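You operate a simulated robot arm through the tools that you are given. There is no shell and no other tool. Be economical: measure what you need, move in short steps, check, and stop when the job is done.

You run a simulated two-armed robot. Do the job below in one go: nothing can be reset, and whatever is moved stays where it is left.

TASK
Take the cap off the bottle marked "blue" on the bench top beside the beige pump and lay it down there.

The check looks at the end state, three seconds after you hand in, the way a careful person would. Anything else that was tipped, shoved, dropped, spilled or broken makes it a failure. A push-on lid holds only when it is set on centred and level and pressed home; a screw cap is set on level and turned clockwise until tight.

THE ROBOT
Two 7-joint arms with two-finger parallel grippers on one trunk, on a base that drives. Base frame: it is fixed to the floor where the robot stands at the start and does not move with it; the origin is under the middle of the robot, x ahead of it, y to its left, z up. Lengths are in mm, angles in degrees, forces in N, time in s.
The left shoulder is at the start at [-82, 119, 851], the right one opposite. With the tool pointing down near the work surface each hand reaches from about 180 to 600 mm from the robot's upright axis, wherever it stands, measured 20 degrees to its own side. Payload 3.43 kg a hand.
The tool frame of a hand sits at the grasp point between the pads (the TCP): z along the fingers, y along the line on which they close. The tips reach 30 mm beyond it. The gripper opens to 94 mm. The fingers are 28 mm wide and 10 mm thick; the gripper's body (50 by 96 mm) begins 55 mm behind the TCP.
Orientation is that of the tool frame in the base frame, as a unit quaternion [w, x, y, z]. With the fingers straight down and closing along the base's y, the tool's x points along the base's -x, its y along +y and its z along -z.

THE INTERFACE
- The arms move only by the tool move_arm. It takes "left_plan", "right_plan" or both (then of equal length, played together; a hand with none holds still); each is a list that holds one entry, the list of rows, each a list of 7 numbers: the shift along the base's x, y, z in mm, then the turn, a rotation vector about the base's x, y, z in degrees, then the gripper command, from -1 (shut) to 1 (fully open), values between in proportion. In form: [[[dx, dy, dz, wx, wy, wz, jaw], ...]]. A call has 1 to 10 rows; each row shifts and turns the commanded pose from where the row before left it. A row lasts 0.2 s, in which the tool goes at most 50 mm and 8.6 degrees; a call with a longer step from one row to the next is refused whole, and so is a gripper value outside its range. Where a pose cannot be reached the arm comes as near as it can. A force on the tool above 40 N (or 10 N above the force at the start of the call, whichever is more), or a blocked arm, ends the call early, and 0.2 s more pass. The fingers move at their own pace (about 153 mm/s each) and stop on an object; they squeeze with about 43 N. The grip force told is the motor's: it shows also when the fingers shut on nothing. Time passes only in rows, and 0.2 s behind the last, so rows that do not move let the fingers close. The reply holds the time, the measured pose of the TCP, the force on the tool along the base axes, the opening and the grip force, in the units named above and with some noise, with the torque about the TCP (base axes, N m) and any sound that the robot's microphone picked up.
- Cameras (640 x 400 px; columns grow to the right, rows downward): "scene" is now at [40, -21.2, 1563.6]; the picture's right is [-0.24, -0.97, 0.00], its down [-0.71, 0.18, -0.68] and it looks along [0.66, -0.17, -0.73] (base axes); focal length 248 px, centre (320, 200). "left" rides on the left gripper at [76, -14, -103] in its tool frame; the picture's right is [0.18, 0.98, 0.00], its down [-0.75, 0.14, -0.64] and it looks along [-0.63, 0.12, 0.77] (tool axes); focal length 243 px, centre (320, 200). "right" rides on the right gripper at [76, 14, -102] in its tool frame; the picture's right is [-0.18, 0.98, 0.00], its down [-0.75, -0.14, -0.64] and it looks along [-0.63, -0.12, 0.77] (tool axes); focal length 243 px, centre (320, 200). There is no depth. A picture from a camera that has moved, and an enlarged one, comes with that camera's place and axes in the base frame and with its lens. The place of the scene camera against the robot may be out by one fixed shift of up to 12 mm in any direction.
- capture(camera): a new picture of that camera. The clock stands still meanwhile.
- move_column(by): slides the trunk up (or, below 0, down) by that many mm; the arms and the scene camera ride with it, the base frame stays. It gives what a move gives, with no picture.
- roll_base(legs): drives the robot by 1 to 6 legs, each [ahead, left, turn to the left] in mm, mm and degrees, along the robot's own axes; the way and the turn of a leg run together, so that a leg with both is an arc; at most 1500 mm and 180 degrees a leg. The arms and the cameras ride along, it lands a little off, and it stops where it bumps. It gives what a move gives.
- head_to(pan, tilt): turns the head with the scene camera to pan (to the left, within 143 degrees either way) and tilt (down, from -29 to 69), counted from straight ahead of the robot. It gives what a move gives.
- enlarge(camera, box): a new picture of the part [left, top, right, bottom] of that camera's present view, enlarged. The clock stands still meanwhile.
- job_done(): hands the job in; it is judged then, once.

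Go step by step. Nothing tells you exact positions but the pictures and the camera data: compare them with the known pose of the tool, close in by small moves and look again before you grip or let go. The budget is 120 turns and 100 pictures, counting those below and the enlarged ones. Unless the task says otherwise, let go and move clear before handing in, and close with one line.

The tools are called after "Call:" as name(argument=value, ...) on one line, values as JSON. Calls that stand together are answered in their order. move_arm: Moves the arms, as the interface text tells. Its arguments: {"type":"object","properties":{"left_plan":{"type":"array","items":{"type":"array","items":{"type":"array","items":{"type":"number"}}}},"right_plan":{"type":"array","items":{"type":"array","items":{"type":"array","items":{"type":"number"}}}}},"required":[]} The other tools are called the same way: move_column (by) slides the trunk up or down; roll_base (legs) drives the base; head_to (pan, tilt) turns the head that bears the scene camera; capture (camera) takes a picture; enlarge (camera, box) takes an enlarged picture of a part of a camera's view; job_done () hands the job in.

At the start:

```text
clock: 0.0
left_position: [356.0, 76.3, 1082.7]
left_ee_rot: [0.0, -0.001, 1.0, 0.001]
left_ft_force: [0.0, -0.2, -0.2]
left_torque: [0.0, 0.01, 0.0]
left_opening: 94.0
left_gripper_force: 0.1
right_position: [320.3, -172.1, 1132.5]
right_ee_rot: [0.0, 0.001, 1.0, 0.002]
right_ft_force: [-0.8, 0.7, -0.4]
right_torque: [0.0, -0.05, 0.0]
right_opening: 94.0
right_gripper_force: 0.0
trunk travel left (down, up): [-275.0, 60.0]
robot x, y, heading: [2.1, 1.9, 0.1]
head pan, tilt: [-14.0, 46.8]
```

scene: 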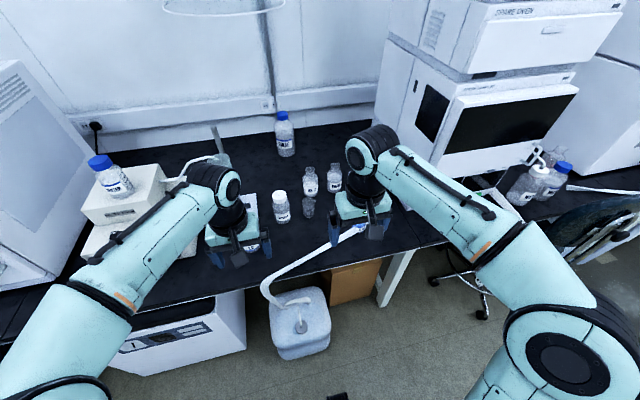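
right: 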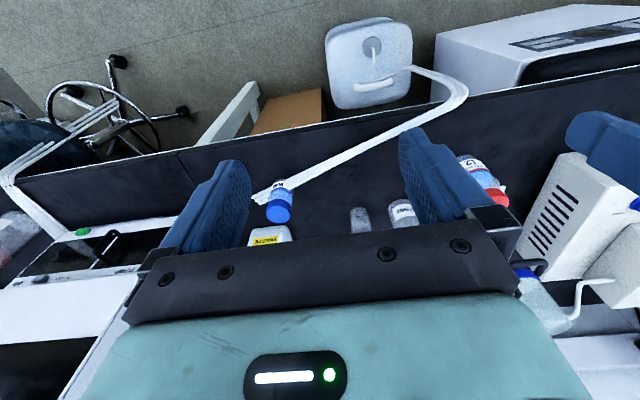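
left: 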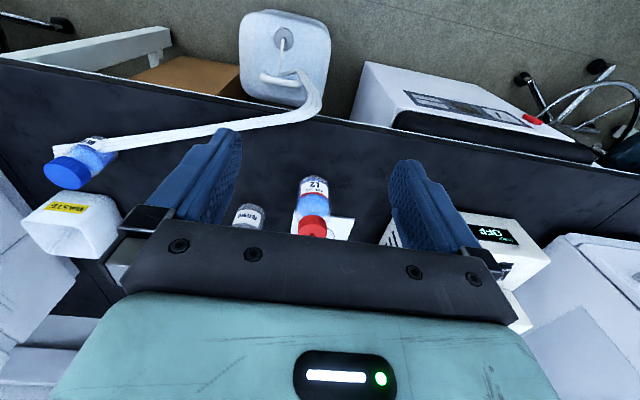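

I see several bottles on the bench and a beige device on the left with a blue-capped bottle on it. I'll enlarge parts of the scene to read the labels.

Call:
enlarge(camera="scene", box=[60, 100, 260, 225])

Call:
enlarge(camera="scene", box=[220, 100, 420, 225])

Call:
enlarge(camera="scene", box=[460, 120, 620, 220])

Call:
enlarge(camera="left", box=[0, 120, 200, 245])

Call:
enlarge(camera="left", box=[220, 150, 400, 260])

```text
3.20 times, centred on (160, 162) of scene
camera zoom: at [40.0, -21.2, 1563.6], right [-0.24, -0.97, 0.0], down [-0.71, 0.18, -0.68], along [0.66, -0.17, -0.73], focal length 794 px, centre (832, 320)
```

zoom: 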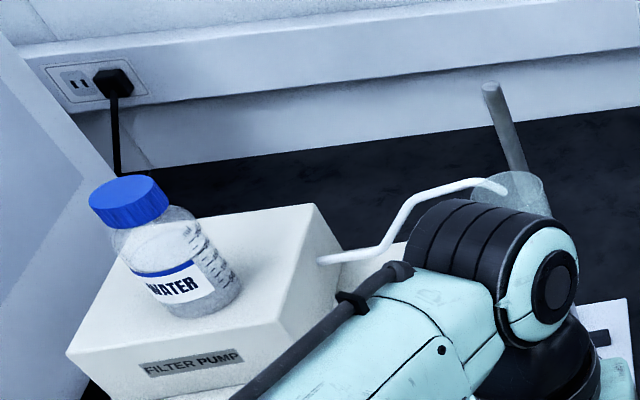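

```text
3.20 times, centred on (320, 162) of scene
camera zoom: at [40.0, -21.2, 1563.6], right [-0.24, -0.97, 0.0], down [-0.71, 0.18, -0.68], along [0.66, -0.17, -0.73], focal length 794 px, centre (320, 320)
```

zoom: 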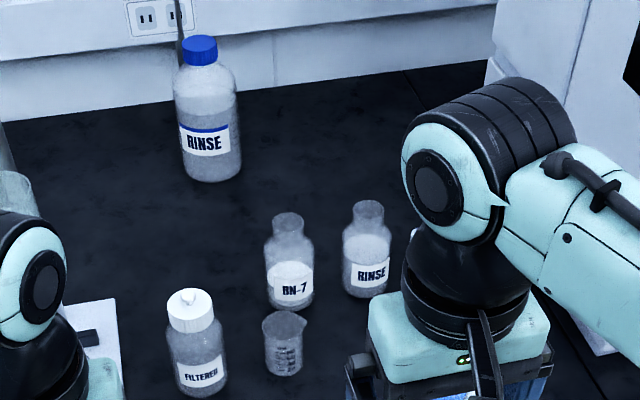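

```text
4.00 times, centred on (540, 170) of scene
camera zoom: at [40.0, -21.2, 1563.6], right [-0.24, -0.97, 0.0], down [-0.71, 0.18, -0.68], along [0.66, -0.17, -0.73], focal length 993 px, centre (-560, 320)
```

zoom: 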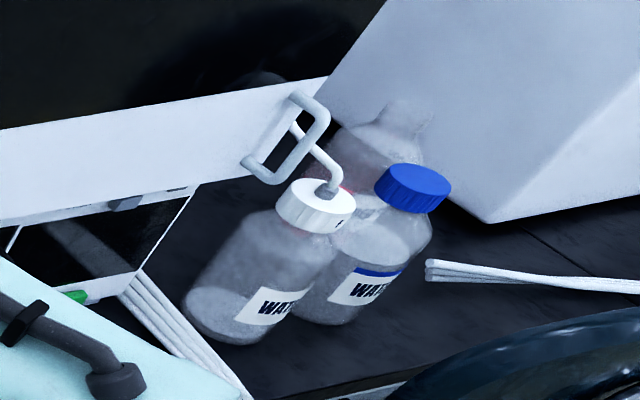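

```text
3.20 times, centred on (100, 182) of left
camera zoom: at [279.4, 61.8, 1185.8], right [-0.18, 0.98, 0.0], down [0.75, 0.14, 0.64], along [0.63, 0.12, -0.77], focal length 776 px, centre (1024, 256)
```

zoom: 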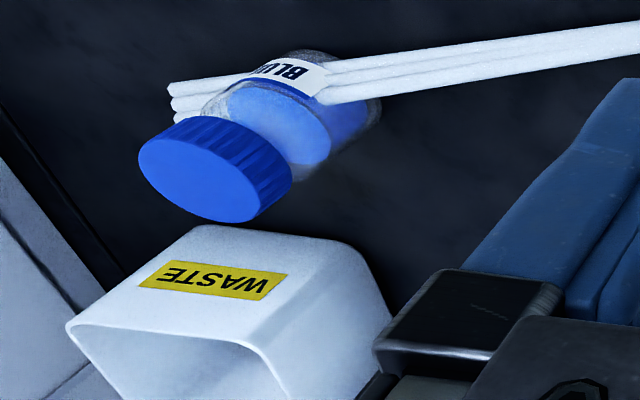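

```text
3.56 times, centred on (310, 205) of left
camera zoom: at [279.4, 61.8, 1185.8], right [-0.18, 0.98, 0.0], down [0.75, 0.14, 0.64], along [0.63, 0.12, -0.77], focal length 863 px, centre (356, 182)
```

zoom: 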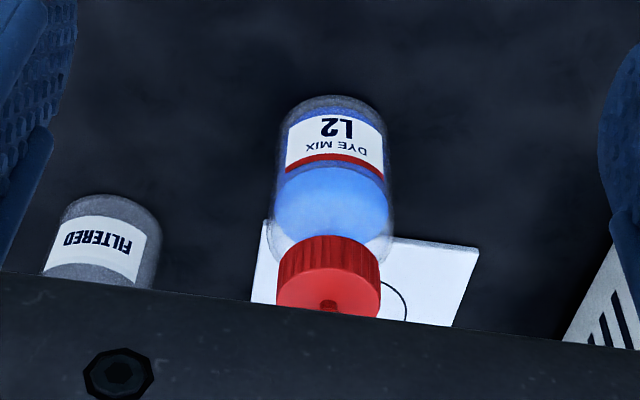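

The "BLUE" bottle is roughly at (571, -309), with its cap top at z≈853. A white tube bundle runs next to it. The beige "filter pump" is on the left. I'll pull the arms back to see the bench clearly.

Call:
move_arm(right_plan=[[[-20, -40, 20, 0, 0, 0, 1], [-20, -40, 20, 0, 0, 0, 1], [-20, -40, 10, 0, 0, 0, 1], [-20, -40, 0, 0, 0, 0, 1], [-20, -40, 0, 0, 0, 0, 1]]], left_plan=[[[-20, 40, 20, 0, 0, 0, 1], [-20, 40, 20, 0, 0, 0, 1], [-20, 40, 10, 0, 0, 0, 1], [-20, 40, 0, 0, 0, 0, 1], [-20, 40, 0, 0, 0, 0, 1]]])

Call:
capture(camera="scene")

Call:
capture(camera="left")

Call:
capture(camera="right")

```text
clock: 1.2
left_position: [253.3, 275.6, 1134.5]
left_ee_rot: [0.0, 0.0, 1.0, 0.0]
left_ft_force: [-0.9, -0.5, 0.6]
left_torque: [0.02, 0.0, -0.01]
left_opening: 94.3
left_gripper_force: 0.1
right_position: [219.1, -374.1, 1181.7]
right_ee_rot: [0.001, 0.001, 1.0, 0.001]
right_ft_force: [0.2, -0.6, 0.4]
right_torque: [-0.01, 0.03, 0.02]
right_opening: 94.1
right_gripper_force: 0.0
trunk travel left (down, up): [-275.0, 60.0]
robot x, y, heading: [-1.0, -2.3, 0.2]
head pan, tilt: [-14.0, 46.8]
```

```text
91 pictures are left
camera scene: at [38.6, -21.1, 1563.6], right [-0.24, -0.97, 0.0], down [-0.71, 0.18, -0.69], along [0.67, -0.17, -0.73], focal length 248 px, centre (320, 200)
```

scene: 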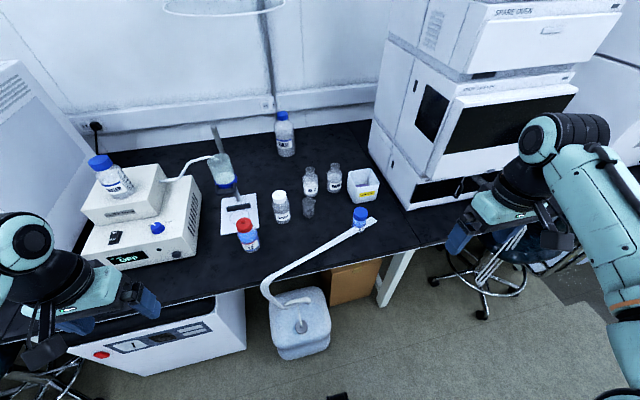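

```text
90 pictures are left
camera left: at [177.9, 262.4, 1237.1], right [-0.18, 0.98, 0.0], down [0.75, 0.14, 0.64], along [0.63, 0.12, -0.77], focal length 243 px, centre (320, 200)
```

left: 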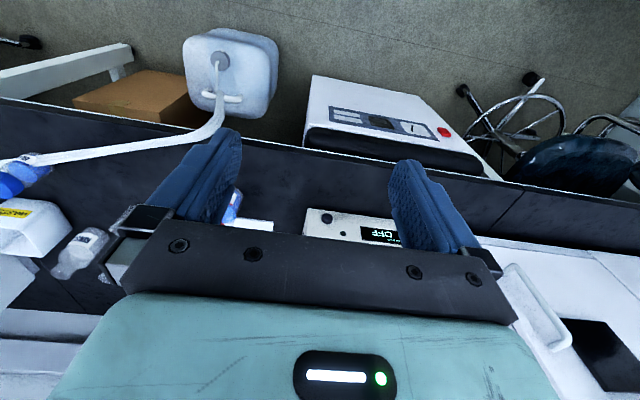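

```text
89 pictures are left
camera right: at [141.2, -359.4, 1283.5], right [0.18, 0.98, 0.0], down [0.75, -0.14, 0.64], along [0.63, -0.12, -0.77], focal length 243 px, centre (320, 200)
```

right: 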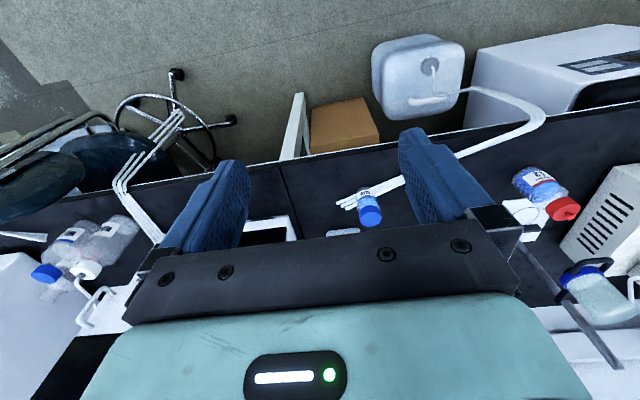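

Call:
enlarge(camera="scene", box=[300, 190, 420, 265])

Call:
enlarge(camera="scene", box=[70, 140, 310, 290])

Call:
enlarge(camera="right", box=[300, 150, 440, 240])

```text
5.33 times, centred on (360, 228) of scene
camera zoom: at [38.6, -21.1, 1563.6], right [-0.24, -0.97, 0.0], down [-0.71, 0.18, -0.69], along [0.67, -0.17, -0.73], focal length 1324 px, centre (107, 53)
```

zoom: 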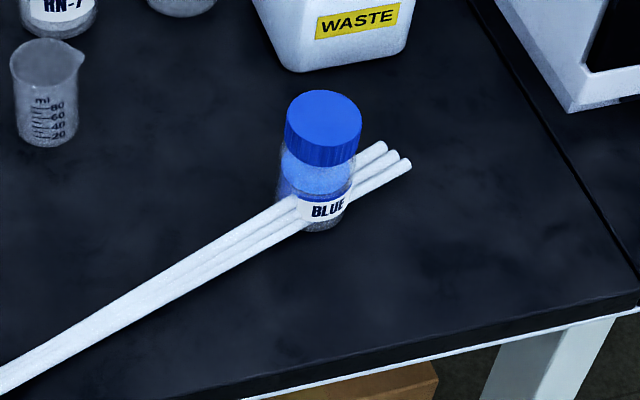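

```text
2.67 times, centred on (190, 215) of scene
camera zoom: at [38.6, -21.1, 1563.6], right [-0.24, -0.97, 0.0], down [-0.71, 0.18, -0.69], along [0.67, -0.17, -0.73], focal length 662 px, centre (667, 160)
```

zoom: 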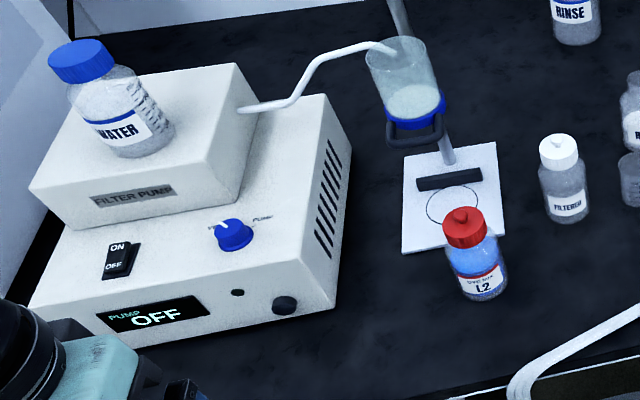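

```text
4.44 times, centred on (370, 195) of right
camera zoom: at [141.2, -359.4, 1283.5], right [0.18, 0.98, 0.0], down [0.75, -0.14, 0.64], along [0.63, -0.12, -0.77], focal length 1078 px, centre (98, 222)
```

zoom: 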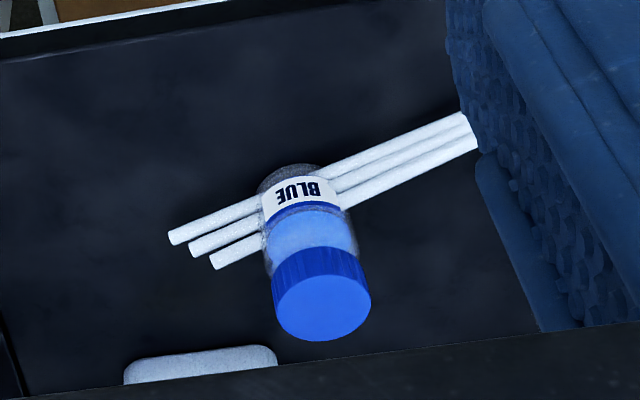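

The blue bottle stands at about (570, -312), its cap about 53 mm wide and its top at z≈852. The bench is at z≈750, and the clear bench beside the pump is around (620, 255). I'll drive right and a bit ahead so both hands can reach: the right hand holds the bottle and the left hand unscrews.

Call:
roll_base(legs=[[0, -240, 0], [70, 0, 0]])

Call:
head_to(pan=-5, tilt=50)

Call:
capture(camera="scene")

Call:
enlarge(camera="right", box=[360, 130, 520, 230])

Call:
enlarge(camera="left", box=[60, 130, 220, 230])

```text
clock: 4.6
left_position: [327.6, 38.1, 1134.0]
left_ee_rot: [-0.001, 0.0, 1.0, 0.0]
left_ft_force: [0.2, -0.4, -0.5]
left_torque: [-0.01, 0.07, -0.02]
left_opening: 93.9
left_gripper_force: 0.1
right_position: [293.2, -611.6, 1179.9]
right_ee_rot: [-0.001, 0.0, 1.0, 0.001]
right_ft_force: [0.3, 0.1, -0.7]
right_torque: [0.03, 0.02, 0.01]
right_opening: 94.2
right_gripper_force: 0.1
trunk travel left (down, up): [-275.0, 60.0]
robot x, y, heading: [71.4, -239.0, 0.0]
head pan, tilt: [-14.0, 46.8]
stopped in leg 2: the robot was blocked; the commanded pose is now the measured one
```

```text
clock: 5.3
left_position: [325.4, 37.8, 1133.7]
left_ee_rot: [-0.001, 0.0, 1.0, 0.0]
left_ft_force: [0.3, 0.1, -0.5]
left_torque: [-0.01, -0.03, 0.01]
left_opening: 94.1
left_gripper_force: 0.0
right_position: [290.4, -611.3, 1181.9]
right_ee_rot: [0.0, 0.0, 1.0, 0.0]
right_ft_force: [-0.1, 0.7, -0.4]
right_torque: [0.01, -0.03, -0.02]
right_opening: 94.0
right_gripper_force: 0.0
trunk travel left (down, up): [-275.0, 60.0]
robot x, y, heading: [71.5, -238.2, 0.1]
head pan, tilt: [-5.0, 50.0]
```

```text
85 pictures are left
camera scene: at [109.5, -246.6, 1559.2], right [-0.09, -1.0, 0.0], down [-0.76, 0.07, -0.64], along [0.64, -0.06, -0.77], focal length 248 px, centre (320, 200)
```

scene: 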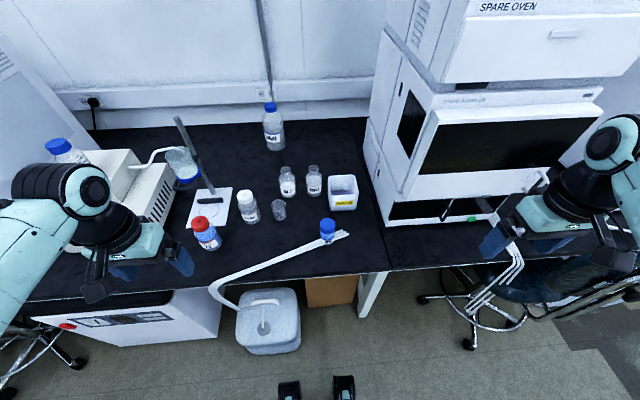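

```text
4.00 times, centred on (440, 180) of right
camera zoom: at [213.4, -596.8, 1283.2], right [0.18, 0.98, 0.0], down [0.75, -0.14, 0.64], along [0.63, -0.12, -0.77], focal length 970 px, centre (-160, 280)
```

zoom: 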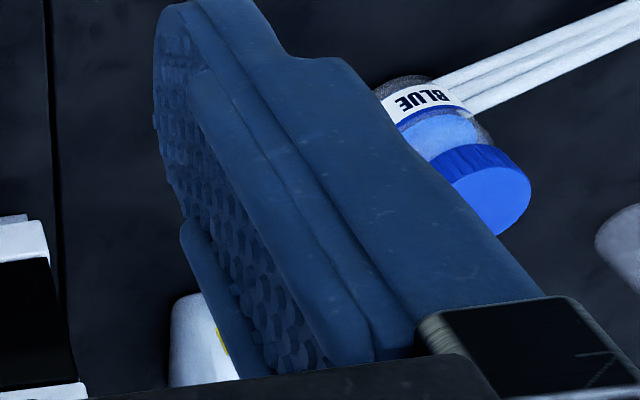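

```text
4.00 times, centred on (140, 180) of left
camera zoom: at [249.8, 24.1, 1236.9], right [-0.18, 0.98, 0.0], down [0.75, 0.14, 0.64], along [0.63, 0.12, -0.77], focal length 970 px, centre (1040, 280)
```

zoom: 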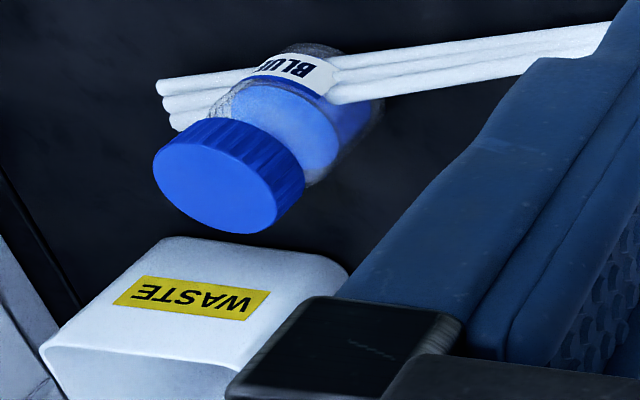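

The robot now stands at (71, -239). From three views the cap centre is at about (572, -311). I'll bring the right hand forward with a tilt, ready to grasp the bottle body from the front, while the left hand stays put.

Call:
move_arm(right_plan=[[[11, 30, -25, 0, -6.5, 0, 1], [11, 30, -25, 0, -6.5, 0, 1], [11, 30, -25, 0, -6.5, 0, 1], [11, 30, -25, 0, -6.5, 0, 1], [11, 30, -25, 0, -6.5, 0, 1], [11, 30, -25, 0, -6.5, 0, 1], [11, 30, -25, 0, -6.5, 0, 1], [11, 30, -25, 0, -6.5, 0, 1], [11, 30, -25, 0, -6.5, 0, 1], [11, 30, -25, 0, -6.5, 0, 1]]])

Call:
capture(camera="right")

Call:
capture(camera="scene")

```text
clock: 7.5
left_position: [327.0, 37.8, 1134.4]
left_ee_rot: [0.0, 0.0, 1.0, 0.0]
left_ft_force: [-0.1, 0.8, 0.6]
left_torque: [0.01, -0.01, -0.01]
left_opening: 93.9
left_gripper_force: 0.1
right_position: [415.0, -315.7, 958.6]
right_ee_rot: [0.502, 0.046, 0.861, 0.071]
right_ft_force: [0.6, -0.4, -0.7]
right_torque: [0.01, -0.05, 0.01]
right_opening: 93.8
right_gripper_force: 0.0
right hand out of reach, approached as far as the arm can: row 8, 9
trunk travel left (down, up): [-275.0, 60.0]
robot x, y, heading: [71.6, -237.4, -0.1]
head pan, tilt: [-5.0, 50.0]
stopped in row 10 (right hand): the arm was blocked; the commanded pose is now the measured one
```

```text
82 pictures are left
camera right: at [287.4, -297.5, 945.2], right [0.1, 0.94, 0.32], down [-0.19, -0.3, 0.93], along [0.98, -0.15, 0.15], focal length 243 px, centre (320, 200)
```

right: 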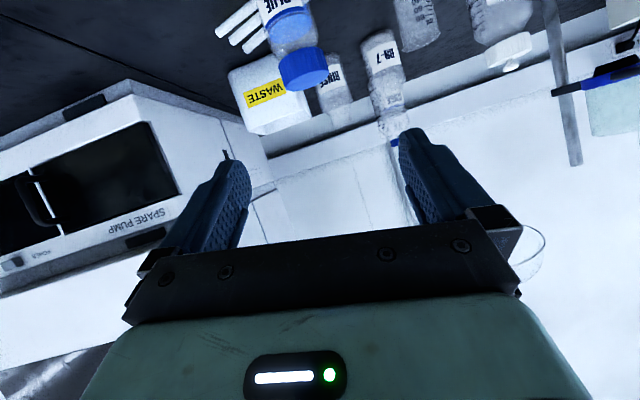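

```text
81 pictures are left
camera scene: at [109.8, -246.0, 1559.2], right [-0.09, -1.0, 0.0], down [-0.76, 0.07, -0.64], along [0.64, -0.06, -0.77], focal length 248 px, centre (320, 200)
```

scene: 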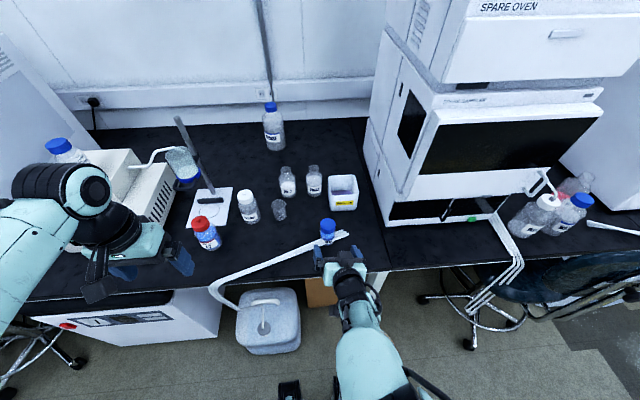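

The right arm hit a limit when folded close and rolled by about 10°. I'll extend it forward and lower it while fixing the roll, still short of the bottle.

Call:
move_arm(right_plan=[[[20, 1, -10, -2.4, 0, 0, 1], [20, 1, -15, -2.4, 0, 0, 1], [15, 1, -20, -2.4, 0, 0, 1], [15, 1, -25, -2.5, 0, 0, 1], [0, 1, -20, 0, 0, 0, 1]]])

Call:
capture(camera="right")

```text
clock: 8.7
left_position: [326.8, 38.2, 1133.8]
left_ee_rot: [-0.001, 0.0, 1.0, -0.001]
left_ft_force: [0.0, -0.3, 0.1]
left_torque: [0.0, 0.01, -0.01]
left_opening: 94.3
left_gripper_force: 0.0
right_position: [484.4, -310.4, 867.8]
right_ee_rot: [0.504, 0.004, 0.863, -0.003]
right_ft_force: [-0.8, 0.4, -1.3]
right_torque: [0.03, 0.04, -0.01]
right_opening: 94.2
right_gripper_force: 0.1
trunk travel left (down, up): [-275.0, 60.0]
robot x, y, heading: [70.3, -236.1, 0.1]
head pan, tilt: [-5.0, 50.0]
```

```text
80 pictures are left
camera right: at [356.2, -295.6, 852.0], right [0.1, 0.98, 0.16], down [-0.19, -0.14, 0.97], along [0.98, -0.13, 0.17], focal length 243 px, centre (320, 200)
```

right: 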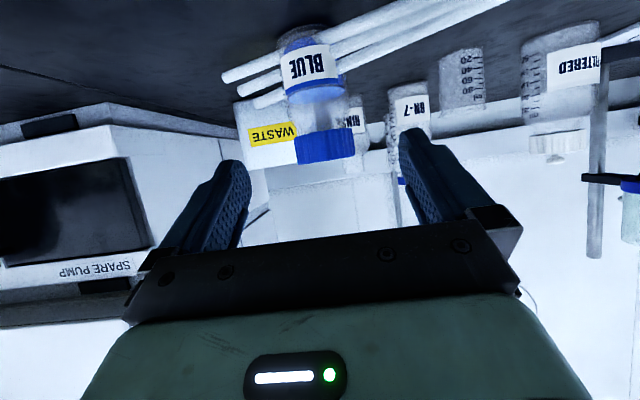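

Call:
enlarge(camera="right", box=[200, 0, 440, 180])

Call:
enlarge(camera="scene", box=[280, 200, 400, 275])

```text
2.22 times, centred on (320, 90) of right
camera zoom: at [356.2, -295.6, 852.0], right [0.1, 0.98, 0.16], down [-0.19, -0.14, 0.97], along [0.98, -0.13, 0.17], focal length 539 px, centre (320, 444)
```

zoom: 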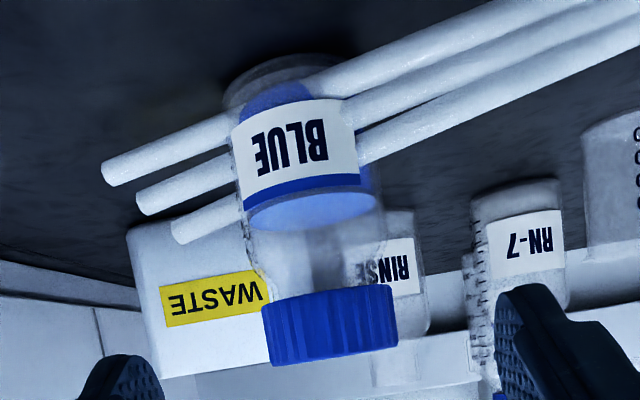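

```text
5.33 times, centred on (340, 238) of scene
camera zoom: at [109.9, -246.5, 1559.2], right [-0.09, -1.0, 0.0], down [-0.76, 0.07, -0.64], along [0.64, -0.06, -0.77], focal length 1324 px, centre (213, 0)
```

zoom: 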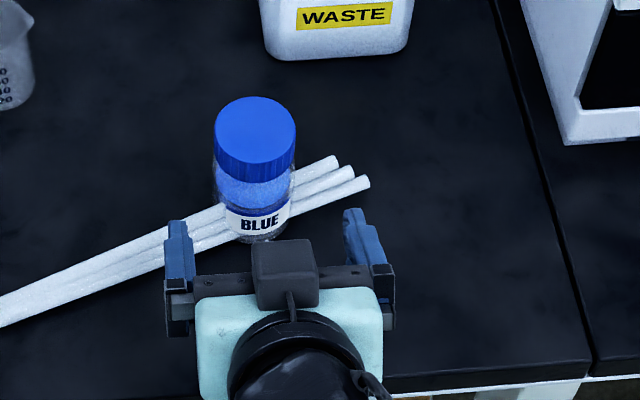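

The tube bundle passes right at or behind the bottle's base, so I'll grip the body well above it, at z≈797. The right hand is square and centred on y≈-313, so I'll advance around the bottle with the jaws open.

Call:
move_arm(right_plan=[[[13, 0, -15, 0, 0, 0, 1], [13, -1, -15, 0, 0, 0, 1], [13, -1, -12, 0, 0, 0, 1], [13, -1, -12, 0, 0, 0, 1], [13, 0, -12, 0, 0, 0, 1], [13, 0, 0, 0, 0, 0, 1], [0, 0, 0, 0, 0, 0, 1]]])

Call:
capture(camera="right")

Call:
enlarge(camera="scene", box=[280, 200, 400, 275])

Call:
capture(camera="left")

```text
clock: 10.3
left_position: [327.1, 37.9, 1134.4]
left_ee_rot: [0.0, 0.0, 1.0, 0.0]
left_ft_force: [0.3, 0.4, -0.3]
left_torque: [0.0, 0.01, -0.01]
left_opening: 93.8
left_gripper_force: 0.1
right_position: [564.3, -314.2, 801.6]
right_ee_rot: [0.504, 0.005, 0.864, -0.004]
right_ft_force: [-0.7, 0.1, -0.1]
right_torque: [0.0, -0.01, 0.02]
right_opening: 94.0
right_gripper_force: 0.0
trunk travel left (down, up): [-275.0, 60.0]
robot x, y, heading: [71.9, -239.5, -0.0]
head pan, tilt: [-5.0, 50.0]
```

```text
77 pictures are left
camera right: at [435.6, -298.6, 785.1], right [0.1, 0.98, 0.16], down [-0.19, -0.14, 0.97], along [0.98, -0.13, 0.17], focal length 243 px, centre (320, 200)
```

right: 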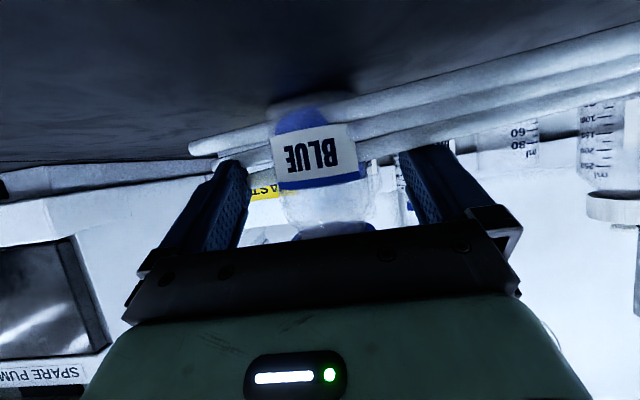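

```text
5.33 times, centred on (340, 238) of scene
camera zoom: at [109.8, -246.5, 1559.2], right [-0.09, -1.0, 0.0], down [-0.76, 0.07, -0.64], along [0.64, -0.06, -0.77], focal length 1324 px, centre (213, 0)
```

zoom: 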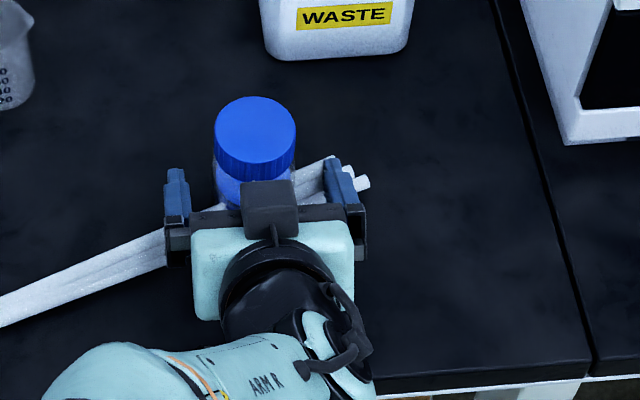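

```text
75 pictures are left
camera left: at [250.1, 24.0, 1236.8], right [-0.18, 0.98, 0.0], down [0.75, 0.14, 0.64], along [0.63, 0.12, -0.77], focal length 243 px, centre (320, 200)
```

left: 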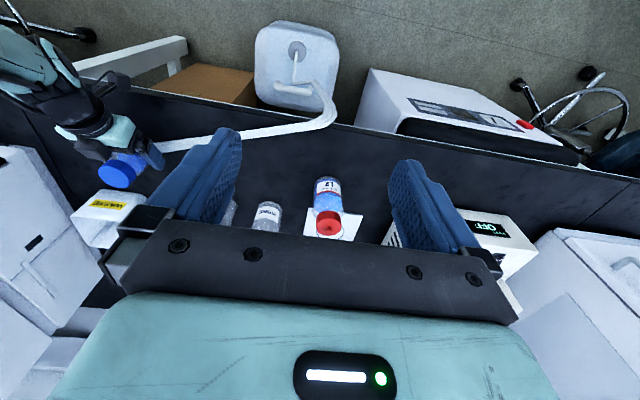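

Call:
enlarge(camera="left", box=[0, 40, 200, 220])

Call:
enlarge(camera="right", box=[180, 70, 460, 245])

Call:
enlarge(camera="scene", box=[300, 215, 350, 246])

```text
2.22 times, centred on (100, 130) of left
camera zoom: at [250.1, 24.0, 1236.8], right [-0.18, 0.98, 0.0], down [0.75, 0.14, 0.64], along [0.63, 0.12, -0.77], focal length 539 px, centre (809, 356)
```

zoom: 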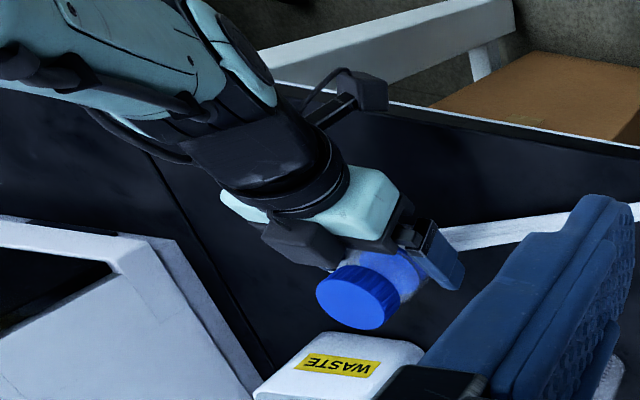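

```text
2.29 times, centred on (320, 158) of right
camera zoom: at [435.6, -298.6, 785.1], right [0.1, 0.98, 0.16], down [-0.19, -0.14, 0.97], along [0.98, -0.13, 0.17], focal length 555 px, centre (320, 297)
```

zoom: 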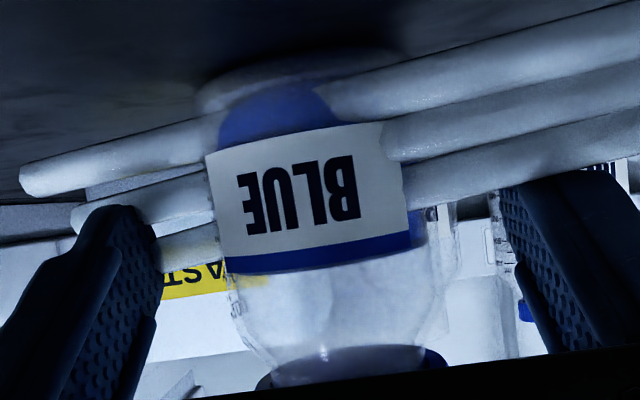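

```text
12.80 times, centred on (325, 230) of scene
camera zoom: at [109.8, -246.5, 1559.2], right [-0.09, -1.0, 0.0], down [-0.76, 0.07, -0.64], along [0.64, -0.06, -0.77], focal length 3178 px, centre (256, -190)
```

zoom: 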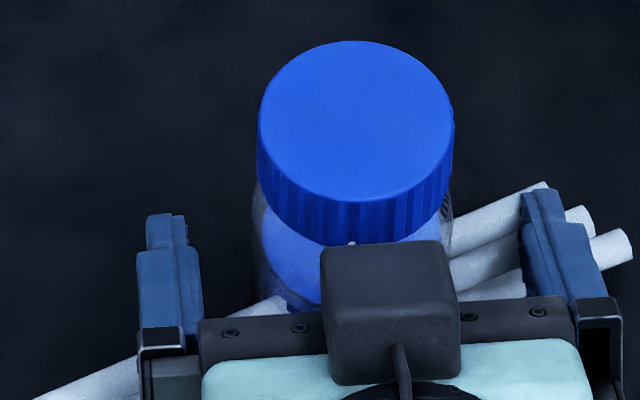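

A block on top of the right gripper sits close to the cap. I'll back off about 11 mm so only the fingertip pads hold the bottle, then close.

Call:
move_arm(right_plan=[[[-11, 0, 2, 0, 0, 0, 1], [0, 0, 0, 0, 0, 0, 1], [0, 0, 0, 0, 0, 0, 0.35], [0, 0, 0, 0, 0, 0, 0.2], [0, 0, 0, 0, 0, 0, 0.0], [0, 0, 0, 0, 0, 0, -0.3], [0, 0, 0, 0, 0, 0, -1], [0, 0, 0, 0, 0, 0, -1]]])

Call:
enlarge(camera="scene", box=[290, 205, 370, 255])

Call:
enlarge(camera="right", box=[180, 70, 460, 245])

```text
clock: 12.1
left_position: [326.1, 37.5, 1134.0]
left_ee_rot: [0.0, 0.0, 1.0, 0.0]
left_ft_force: [-0.9, 0.0, 0.6]
left_torque: [0.03, 0.0, 0.03]
left_opening: 93.9
left_gripper_force: 0.1
right_position: [551.5, -314.6, 803.6]
right_ee_rot: [0.504, 0.005, 0.864, -0.003]
right_ft_force: [-0.6, 0.7, 1.4]
right_torque: [0.06, -0.02, -0.01]
right_opening: 55.4
right_gripper_force: 42.6
trunk travel left (down, up): [-275.0, 60.0]
robot x, y, heading: [70.0, -239.5, 0.0]
head pan, tilt: [-5.0, 50.0]
```

```text
8.00 times, centred on (330, 230) of scene
camera zoom: at [109.8, -246.4, 1559.2], right [-0.09, -1.0, 0.0], down [-0.76, 0.07, -0.64], along [0.64, -0.06, -0.77], focal length 1986 px, centre (240, -40)
```

zoom: 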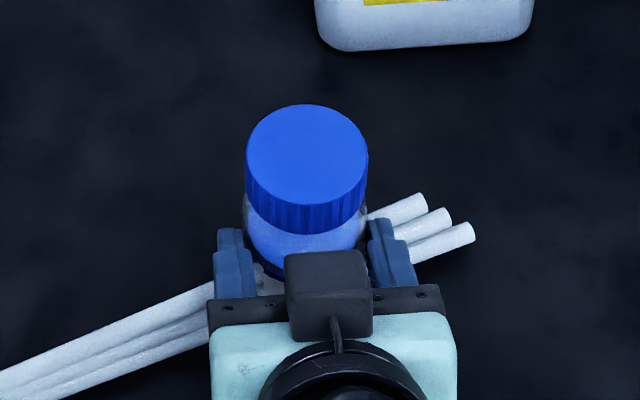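

```text
2.29 times, centred on (320, 158) of right
camera zoom: at [424.4, -299.0, 787.4], right [0.1, 0.98, 0.16], down [-0.19, -0.14, 0.97], along [0.98, -0.13, 0.17], focal length 555 px, centre (320, 297)
```

zoom: 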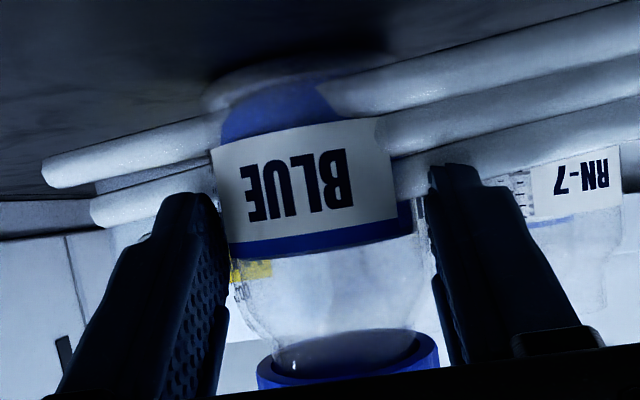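

The bottle is held firmly (55.4 mm opening) and hasn't moved. Now I'll bring the left hand above the cap at about (572, -314), staying high, and turn it 45° clockwise as a start for unscrewing.

Call:
move_arm(left_plan=[[[24.6, -35.2, -10, 0, 0, -4.0, 1], [24.6, -35.2, -10, 0, 0, -4.0, 1], [24.6, -35.2, -10, 0, 0, -4.0, 1], [24.6, -35.2, -10, 0, 0, -4.0, 1], [24.6, -35.2, -10, 0, 0, -4.0, 1], [24.6, -35.2, -10, 0, 0, -4.0, 1], [24.6, -35.2, -10, 0, 0, -4.0, 1], [24.6, -35.2, -10, 0, 0, -4.0, 1], [24.6, -35.2, -10, 0, 0, -4.0, 1], [24.6, -35.2, -10, 0, 0, -4.0, 1]]])

Call:
capture(camera="left")

Call:
capture(camera="scene")

```text
clock: 14.2
left_position: [542.1, -169.8, 1163.0]
left_ee_rot: [0.093, 0.234, 0.968, -0.013]
left_ft_force: [0.1, 0.1, -0.5]
left_torque: [0.01, 0.0, 0.02]
left_opening: 94.1
left_gripper_force: 0.0
left hand out of reach, approached as far as the arm can: row 9, 10
right_position: [551.8, -326.9, 797.2]
right_ee_rot: [0.5, 0.009, 0.866, -0.015]
right_ft_force: [-0.2, 1.0, 3.4]
right_torque: [0.0, -0.22, 0.0]
right_opening: 54.8
right_gripper_force: 43.5
trunk travel left (down, up): [-275.0, 60.0]
robot x, y, heading: [68.4, -236.6, -0.1]
head pan, tilt: [-5.0, 50.0]
stopped in row 10 (left hand): the arm was blocked; the commanded pose is now the measured one
```

```text
69 pictures are left
camera left: at [451.0, -141.2, 1249.3], right [0.29, 0.96, -0.02], down [0.61, -0.17, 0.77], along [0.74, -0.23, -0.63], focal length 243 px, centre (320, 200)
```

left: 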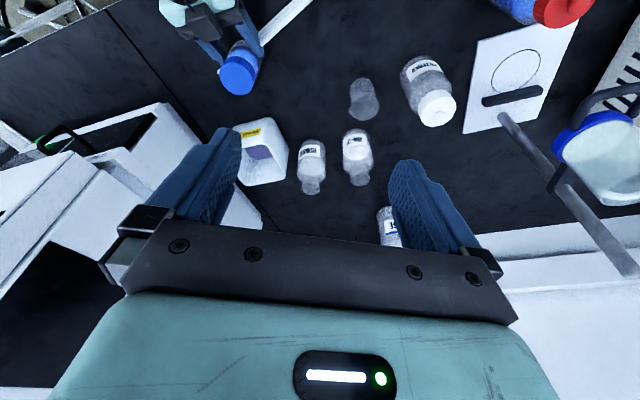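

```text
68 pictures are left
camera scene: at [108.8, -245.2, 1559.0], right [-0.09, -1.0, 0.0], down [-0.76, 0.07, -0.64], along [0.64, -0.06, -0.77], focal length 248 px, centre (320, 200)
```

scene: 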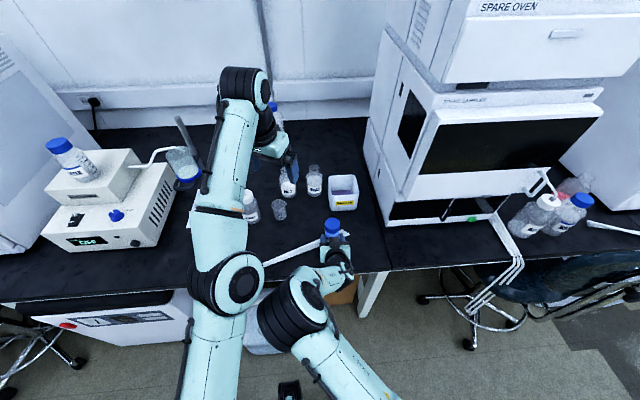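

The left elbow touched the right arm and pushed it about 12 mm, with the bottle in it. I'll back the left arm off and look.

Call:
move_arm(left_plan=[[[-10, 40, 0, 0, 0, 0, 1], [-20, 40, 0, 0, 0, 0, 1], [-20, 30, 0, 0, 0, 0, 1], [0, 0, 0, 0, 0, 0, 1]]])

Call:
capture(camera="scene")

Call:
enlarge(camera="right", box=[180, 70, 460, 245])

Call:
enlarge(camera="scene", box=[290, 205, 370, 255])

```text
clock: 15.2
left_position: [490.2, -63.4, 1162.5]
left_ee_rot: [0.093, 0.237, 0.967, -0.014]
left_ft_force: [0.5, -0.1, 0.5]
left_torque: [-0.01, 0.03, 0.01]
left_opening: 93.8
left_gripper_force: 0.1
right_position: [553.2, -326.9, 797.4]
right_ee_rot: [0.5, 0.008, 0.866, -0.013]
right_ft_force: [0.1, 1.1, 2.1]
right_torque: [0.08, -0.17, 0.01]
right_opening: 54.8
right_gripper_force: 42.9
trunk travel left (down, up): [-275.0, 60.0]
robot x, y, heading: [70.3, -239.5, 0.0]
head pan, tilt: [-5.0, 50.0]
```

```text
67 pictures are left
camera scene: at [109.9, -246.8, 1559.2], right [-0.09, -1.0, 0.0], down [-0.76, 0.07, -0.64], along [0.64, -0.06, -0.77], focal length 248 px, centre (320, 200)
```

scene: 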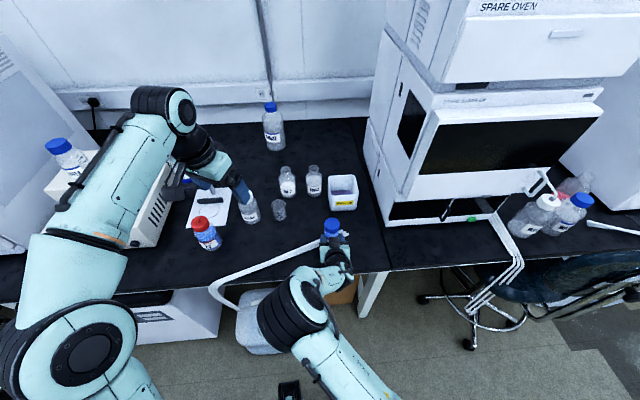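

```text
2.29 times, centred on (320, 158) of right
camera zoom: at [424.9, -309.5, 782.3], right [0.12, 0.98, 0.15], down [-0.18, -0.12, 0.98], along [0.98, -0.14, 0.16], focal length 555 px, centre (320, 297)
```

zoom: 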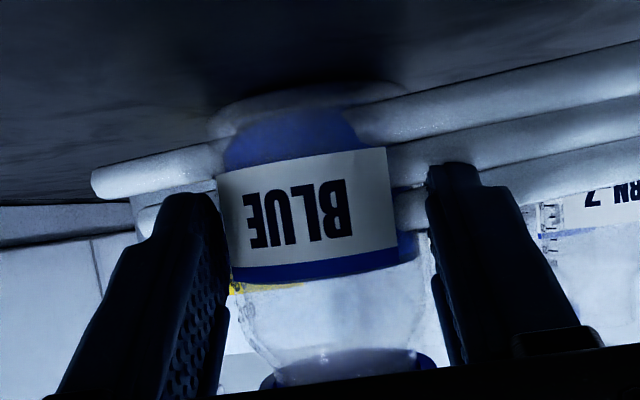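

```text
8.00 times, centred on (330, 230) of scene
camera zoom: at [109.9, -246.8, 1559.2], right [-0.09, -1.0, 0.0], down [-0.76, 0.07, -0.64], along [0.64, -0.06, -0.77], focal length 1986 px, centre (240, -40)
```

zoom: 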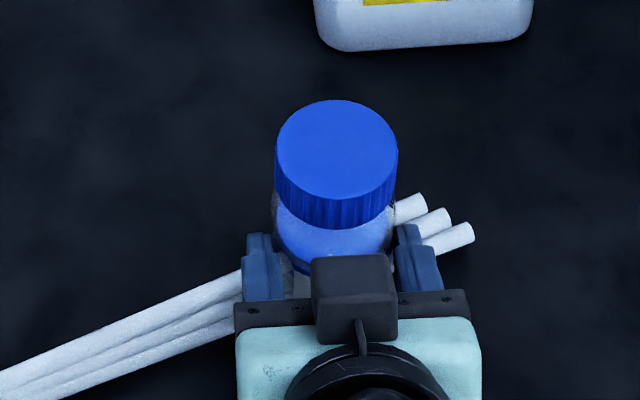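

The bottle stayed upright and slid 12 mm in the gripper's hold. The right elbow juts toward the middle in this pose. I'll slide the bottle back, let go, withdraw, and regrasp from the right side so the left arm has room.

Call:
move_arm(left_plan=[[[-40, 25, 0, 0, 0, 0, 1], [-40, 25, 0, 0, 0, 0, 1], [-40, 25, 0, 0, 0, 0, 1], [-40, 25, 0, 0, 0, 0, 1], [0, 0, 0, 0, 0, 0, 1]]], right_plan=[[[0, 3, 0, 0, 0, 0, -1], [0, 3, 0, 0, 0, 0, -1], [0, 3, 0, 0, 0, 0, -1], [0, 3, 0, 0, 0, 0, -1], [0, 0, 0, 0, 0, 0, -1]]])

Call:
enlarge(camera="scene", box=[290, 205, 370, 255])

```text
clock: 16.4
left_position: [331.8, 38.6, 1164.1]
left_ee_rot: [0.092, 0.236, 0.967, -0.013]
left_ft_force: [-0.7, 0.1, 0.4]
left_torque: [-0.01, -0.01, -0.01]
left_opening: 93.7
left_gripper_force: 0.1
right_position: [552.3, -316.1, 797.1]
right_ee_rot: [0.5, 0.007, 0.866, -0.011]
right_ft_force: [-0.1, 0.3, 2.7]
right_torque: [0.05, -0.21, 0.04]
right_opening: 54.3
right_gripper_force: 42.8
trunk travel left (down, up): [-275.0, 60.0]
robot x, y, heading: [72.6, -236.1, 0.1]
head pan, tilt: [-5.0, 50.0]
```

```text
8.00 times, centred on (330, 230) of scene
camera zoom: at [110.0, -246.7, 1559.2], right [-0.09, -1.0, 0.0], down [-0.76, 0.07, -0.64], along [0.64, -0.06, -0.77], focal length 1986 px, centre (240, -40)
```

zoom: 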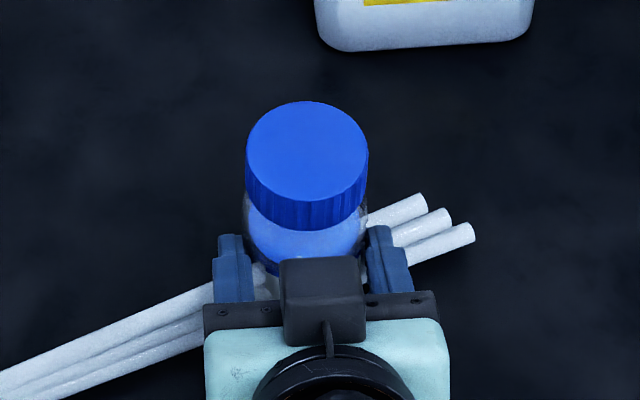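

The bottle is back in place at about (574, -314). I'll release it and withdraw along the tool axis, then return the right arm to an untilted pose on the right.

Call:
move_arm(right_plan=[[[0, 0, 0, 0, 0, 0, 0], [0, 0, 0, 0, 0, 0, 0.5], [0, 0, 0, 0, 0, 0, 1], [0, 0, 0, 0, 0, 0, 1], [-17, 0, 10, 0, 0, 0, 1], [-17, 0, 10, 0, 0, 0, 1], [-20, 0, 15, 0, 0, 0, 1], [-20, -5, 20, 0, 0, 0, 1], [-15, -20, 30, 0, 4, 0, 1], [-10, -30, 35, 0, 6, 0, 1]]])

Call:
move_arm(right_plan=[[[0, -35, 30, 0, 6, 0, 1], [0, -35, 30, 0, 6, 0, 1], [0, -35, 30, 0, 6, 0, 1], [0, -35, 30, 0, 6, 0, 1], [0, -35, 30, 0, 7, 0, 1], [0, -35, 20, 0, 7, 0, 1], [0, -35, 0, 0, 7, 0, 1], [0, -20, 0, 0, 5, 0, 1]]])

Call:
capture(camera="scene")

```text
clock: 18.6
left_position: [333.1, 36.3, 1165.3]
left_ee_rot: [0.092, 0.236, 0.967, -0.012]
left_ft_force: [0.0, 0.0, 0.0]
left_torque: [-0.01, 0.0, 0.0]
left_opening: 93.8
left_gripper_force: 0.0
right_position: [451.2, -371.1, 915.9]
right_ee_rot: [0.421, 0.007, 0.907, -0.014]
right_ft_force: [-0.2, 0.2, 0.7]
right_torque: [0.01, 0.01, 0.01]
right_opening: 94.2
right_gripper_force: 0.0
trunk travel left (down, up): [-275.0, 60.0]
robot x, y, heading: [71.1, -235.3, 0.0]
head pan, tilt: [-5.0, 50.0]
```

```text
clock: 20.4
left_position: [332.5, 39.8, 1164.8]
left_ee_rot: [0.092, 0.236, 0.967, -0.013]
left_ft_force: [0.2, 0.0, 0.3]
left_torque: [-0.01, 0.03, 0.04]
left_opening: 94.0
left_gripper_force: 0.0
right_position: [451.3, -634.0, 1088.3]
right_ee_rot: [-0.002, 0.0, 1.0, -0.016]
right_ft_force: [0.5, 0.3, -0.6]
right_torque: [0.01, -0.01, 0.02]
right_opening: 94.0
right_gripper_force: 0.0
trunk travel left (down, up): [-275.0, 60.0]
robot x, y, heading: [72.0, -234.5, 0.3]
head pan, tilt: [-5.0, 50.0]
```

```text
63 pictures are left
camera scene: at [110.6, -246.7, 1559.2], right [-0.09, -1.0, 0.0], down [-0.76, 0.07, -0.64], along [0.64, -0.06, -0.77], focal length 248 px, centre (320, 200)
```

scene: 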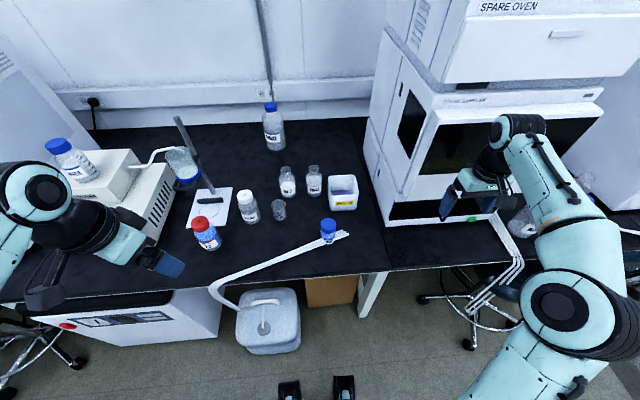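

The right elbow is now out to the right. I'll yaw the right hand left by 50° and then tilt it forward, well away from the bottle.

Call:
move_arm(right_plan=[[[-10, 15, -10, 0, 0, 8.3, 1], [-10, 15, -10, 0, 0, 8.3, 1], [-10, 15, -10, 0, 0, 8.3, 1], [-10, 15, -10, 0, 0, 8.3, 1], [-10, 15, -10, 0, 0, 8.3, 1], [0, 15, -10, 0, 0, 8.3, 1], [0, 0, 0, 0, 0, 0, 1]]])

Call:
move_arm(right_plan=[[[10, 10, -15, 5, -4.2, 0, 1], [10, 10, -15, 5, -4.2, 0, 1], [10, 10, -15, 5, -4.2, 0, 1], [10, 10, -15, 5, -4.2, 0, 1], [10, 10, -15, 5, -4.2, 0, 1], [5, 10, -15, 5, -4.2, 0, 1], [5, 10, -15, 5, -4.2, 0, 1], [5, 10, -10, 5, -4.2, 0, 1], [5, 10, -10, 5, -4.2, 0, 1], [0, 0, 0, 0, 0, 0, 1]]])

Call:
capture(camera="scene")

```text
clock: 22.0
left_position: [332.1, 37.0, 1164.7]
left_ee_rot: [0.093, 0.236, 0.967, -0.013]
left_ft_force: [-0.1, 0.1, -0.9]
left_torque: [-0.03, 0.01, 0.02]
left_opening: 94.1
left_gripper_force: 0.1
right_position: [405.0, -546.0, 1025.7]
right_ee_rot: [0.006, -0.421, 0.907, -0.014]
right_ft_force: [0.1, -0.1, -0.2]
right_torque: [-0.01, 0.0, 0.02]
right_opening: 94.1
right_gripper_force: 0.1
trunk travel left (down, up): [-275.0, 60.0]
robot x, y, heading: [69.7, -235.6, 0.1]
head pan, tilt: [-5.0, 50.0]
```

```text
clock: 24.2
left_position: [333.6, 37.8, 1164.5]
left_ee_rot: [0.094, 0.236, 0.967, -0.012]
left_ft_force: [-0.3, 0.3, -0.5]
left_torque: [0.03, 0.03, 0.01]
left_opening: 94.0
left_gripper_force: 0.0
right_position: [473.8, -455.2, 902.3]
right_ee_rot: [0.45, -0.359, 0.794, 0.196]
right_ft_force: [0.3, -0.2, -0.5]
right_torque: [0.02, 0.0, -0.03]
right_opening: 94.0
right_gripper_force: 0.1
trunk travel left (down, up): [-275.0, 60.0]
robot x, y, heading: [72.9, -237.3, -0.1]
head pan, tilt: [-5.0, 50.0]
```

```text
62 pictures are left
camera scene: at [109.9, -246.3, 1559.2], right [-0.09, -1.0, 0.0], down [-0.76, 0.07, -0.64], along [0.64, -0.06, -0.77], focal length 248 px, centre (320, 200)
```

scene: 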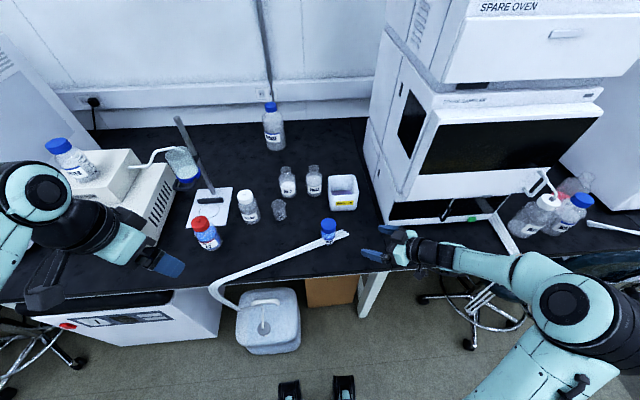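

The forearm now comes in from the right with horizontal jaws. I'll move to a pre-grasp about 76 mm short of the bottle and check alignment.

Call:
move_arm(right_plan=[[[15, 27, -19, 0, 0, 0, 1], [15, 27, -19, 0, 0, 0, 1], [15, 27, -19, 0, 0, 0, 1], [0, 0, 0, 0, 0, 0, 1]]])

Call:
capture(camera="right")

Call:
enlarge(camera="scene", box=[290, 200, 418, 280])

```text
clock: 25.2
left_position: [332.3, 37.5, 1164.9]
left_ee_rot: [0.092, 0.237, 0.967, -0.013]
left_ft_force: [-0.3, 1.3, 0.5]
left_torque: [-0.04, 0.01, 0.0]
left_opening: 94.3
left_gripper_force: 0.1
right_position: [518.6, -373.3, 847.7]
right_ee_rot: [0.449, -0.359, 0.794, 0.196]
right_ft_force: [-0.8, 0.0, -0.2]
right_torque: [0.03, 0.01, 0.02]
right_opening: 94.0
right_gripper_force: 0.0
trunk travel left (down, up): [-275.0, 60.0]
robot x, y, heading: [68.8, -238.4, -0.0]
head pan, tilt: [-5.0, 50.0]
```

```text
61 pictures are left
camera right: at [423.0, -459.0, 834.6], right [-0.67, 0.73, 0.15], down [-0.01, -0.2, 0.98], along [0.74, 0.66, 0.14], focal length 243 px, centre (320, 200)
```

right: 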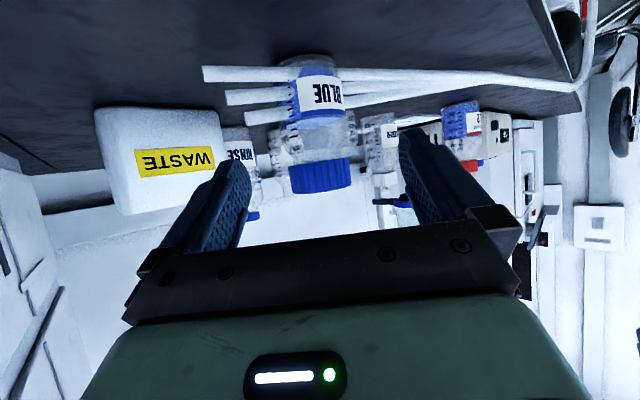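

```text
5.00 times, centred on (354, 240) of scene
camera zoom: at [109.6, -246.7, 1559.2], right [-0.09, -1.0, 0.0], down [-0.76, 0.07, -0.64], along [0.64, -0.06, -0.77], focal length 1242 px, centre (150, 0)
```

zoom: 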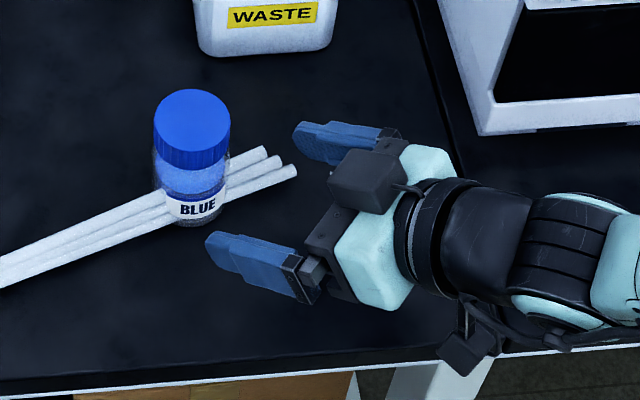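

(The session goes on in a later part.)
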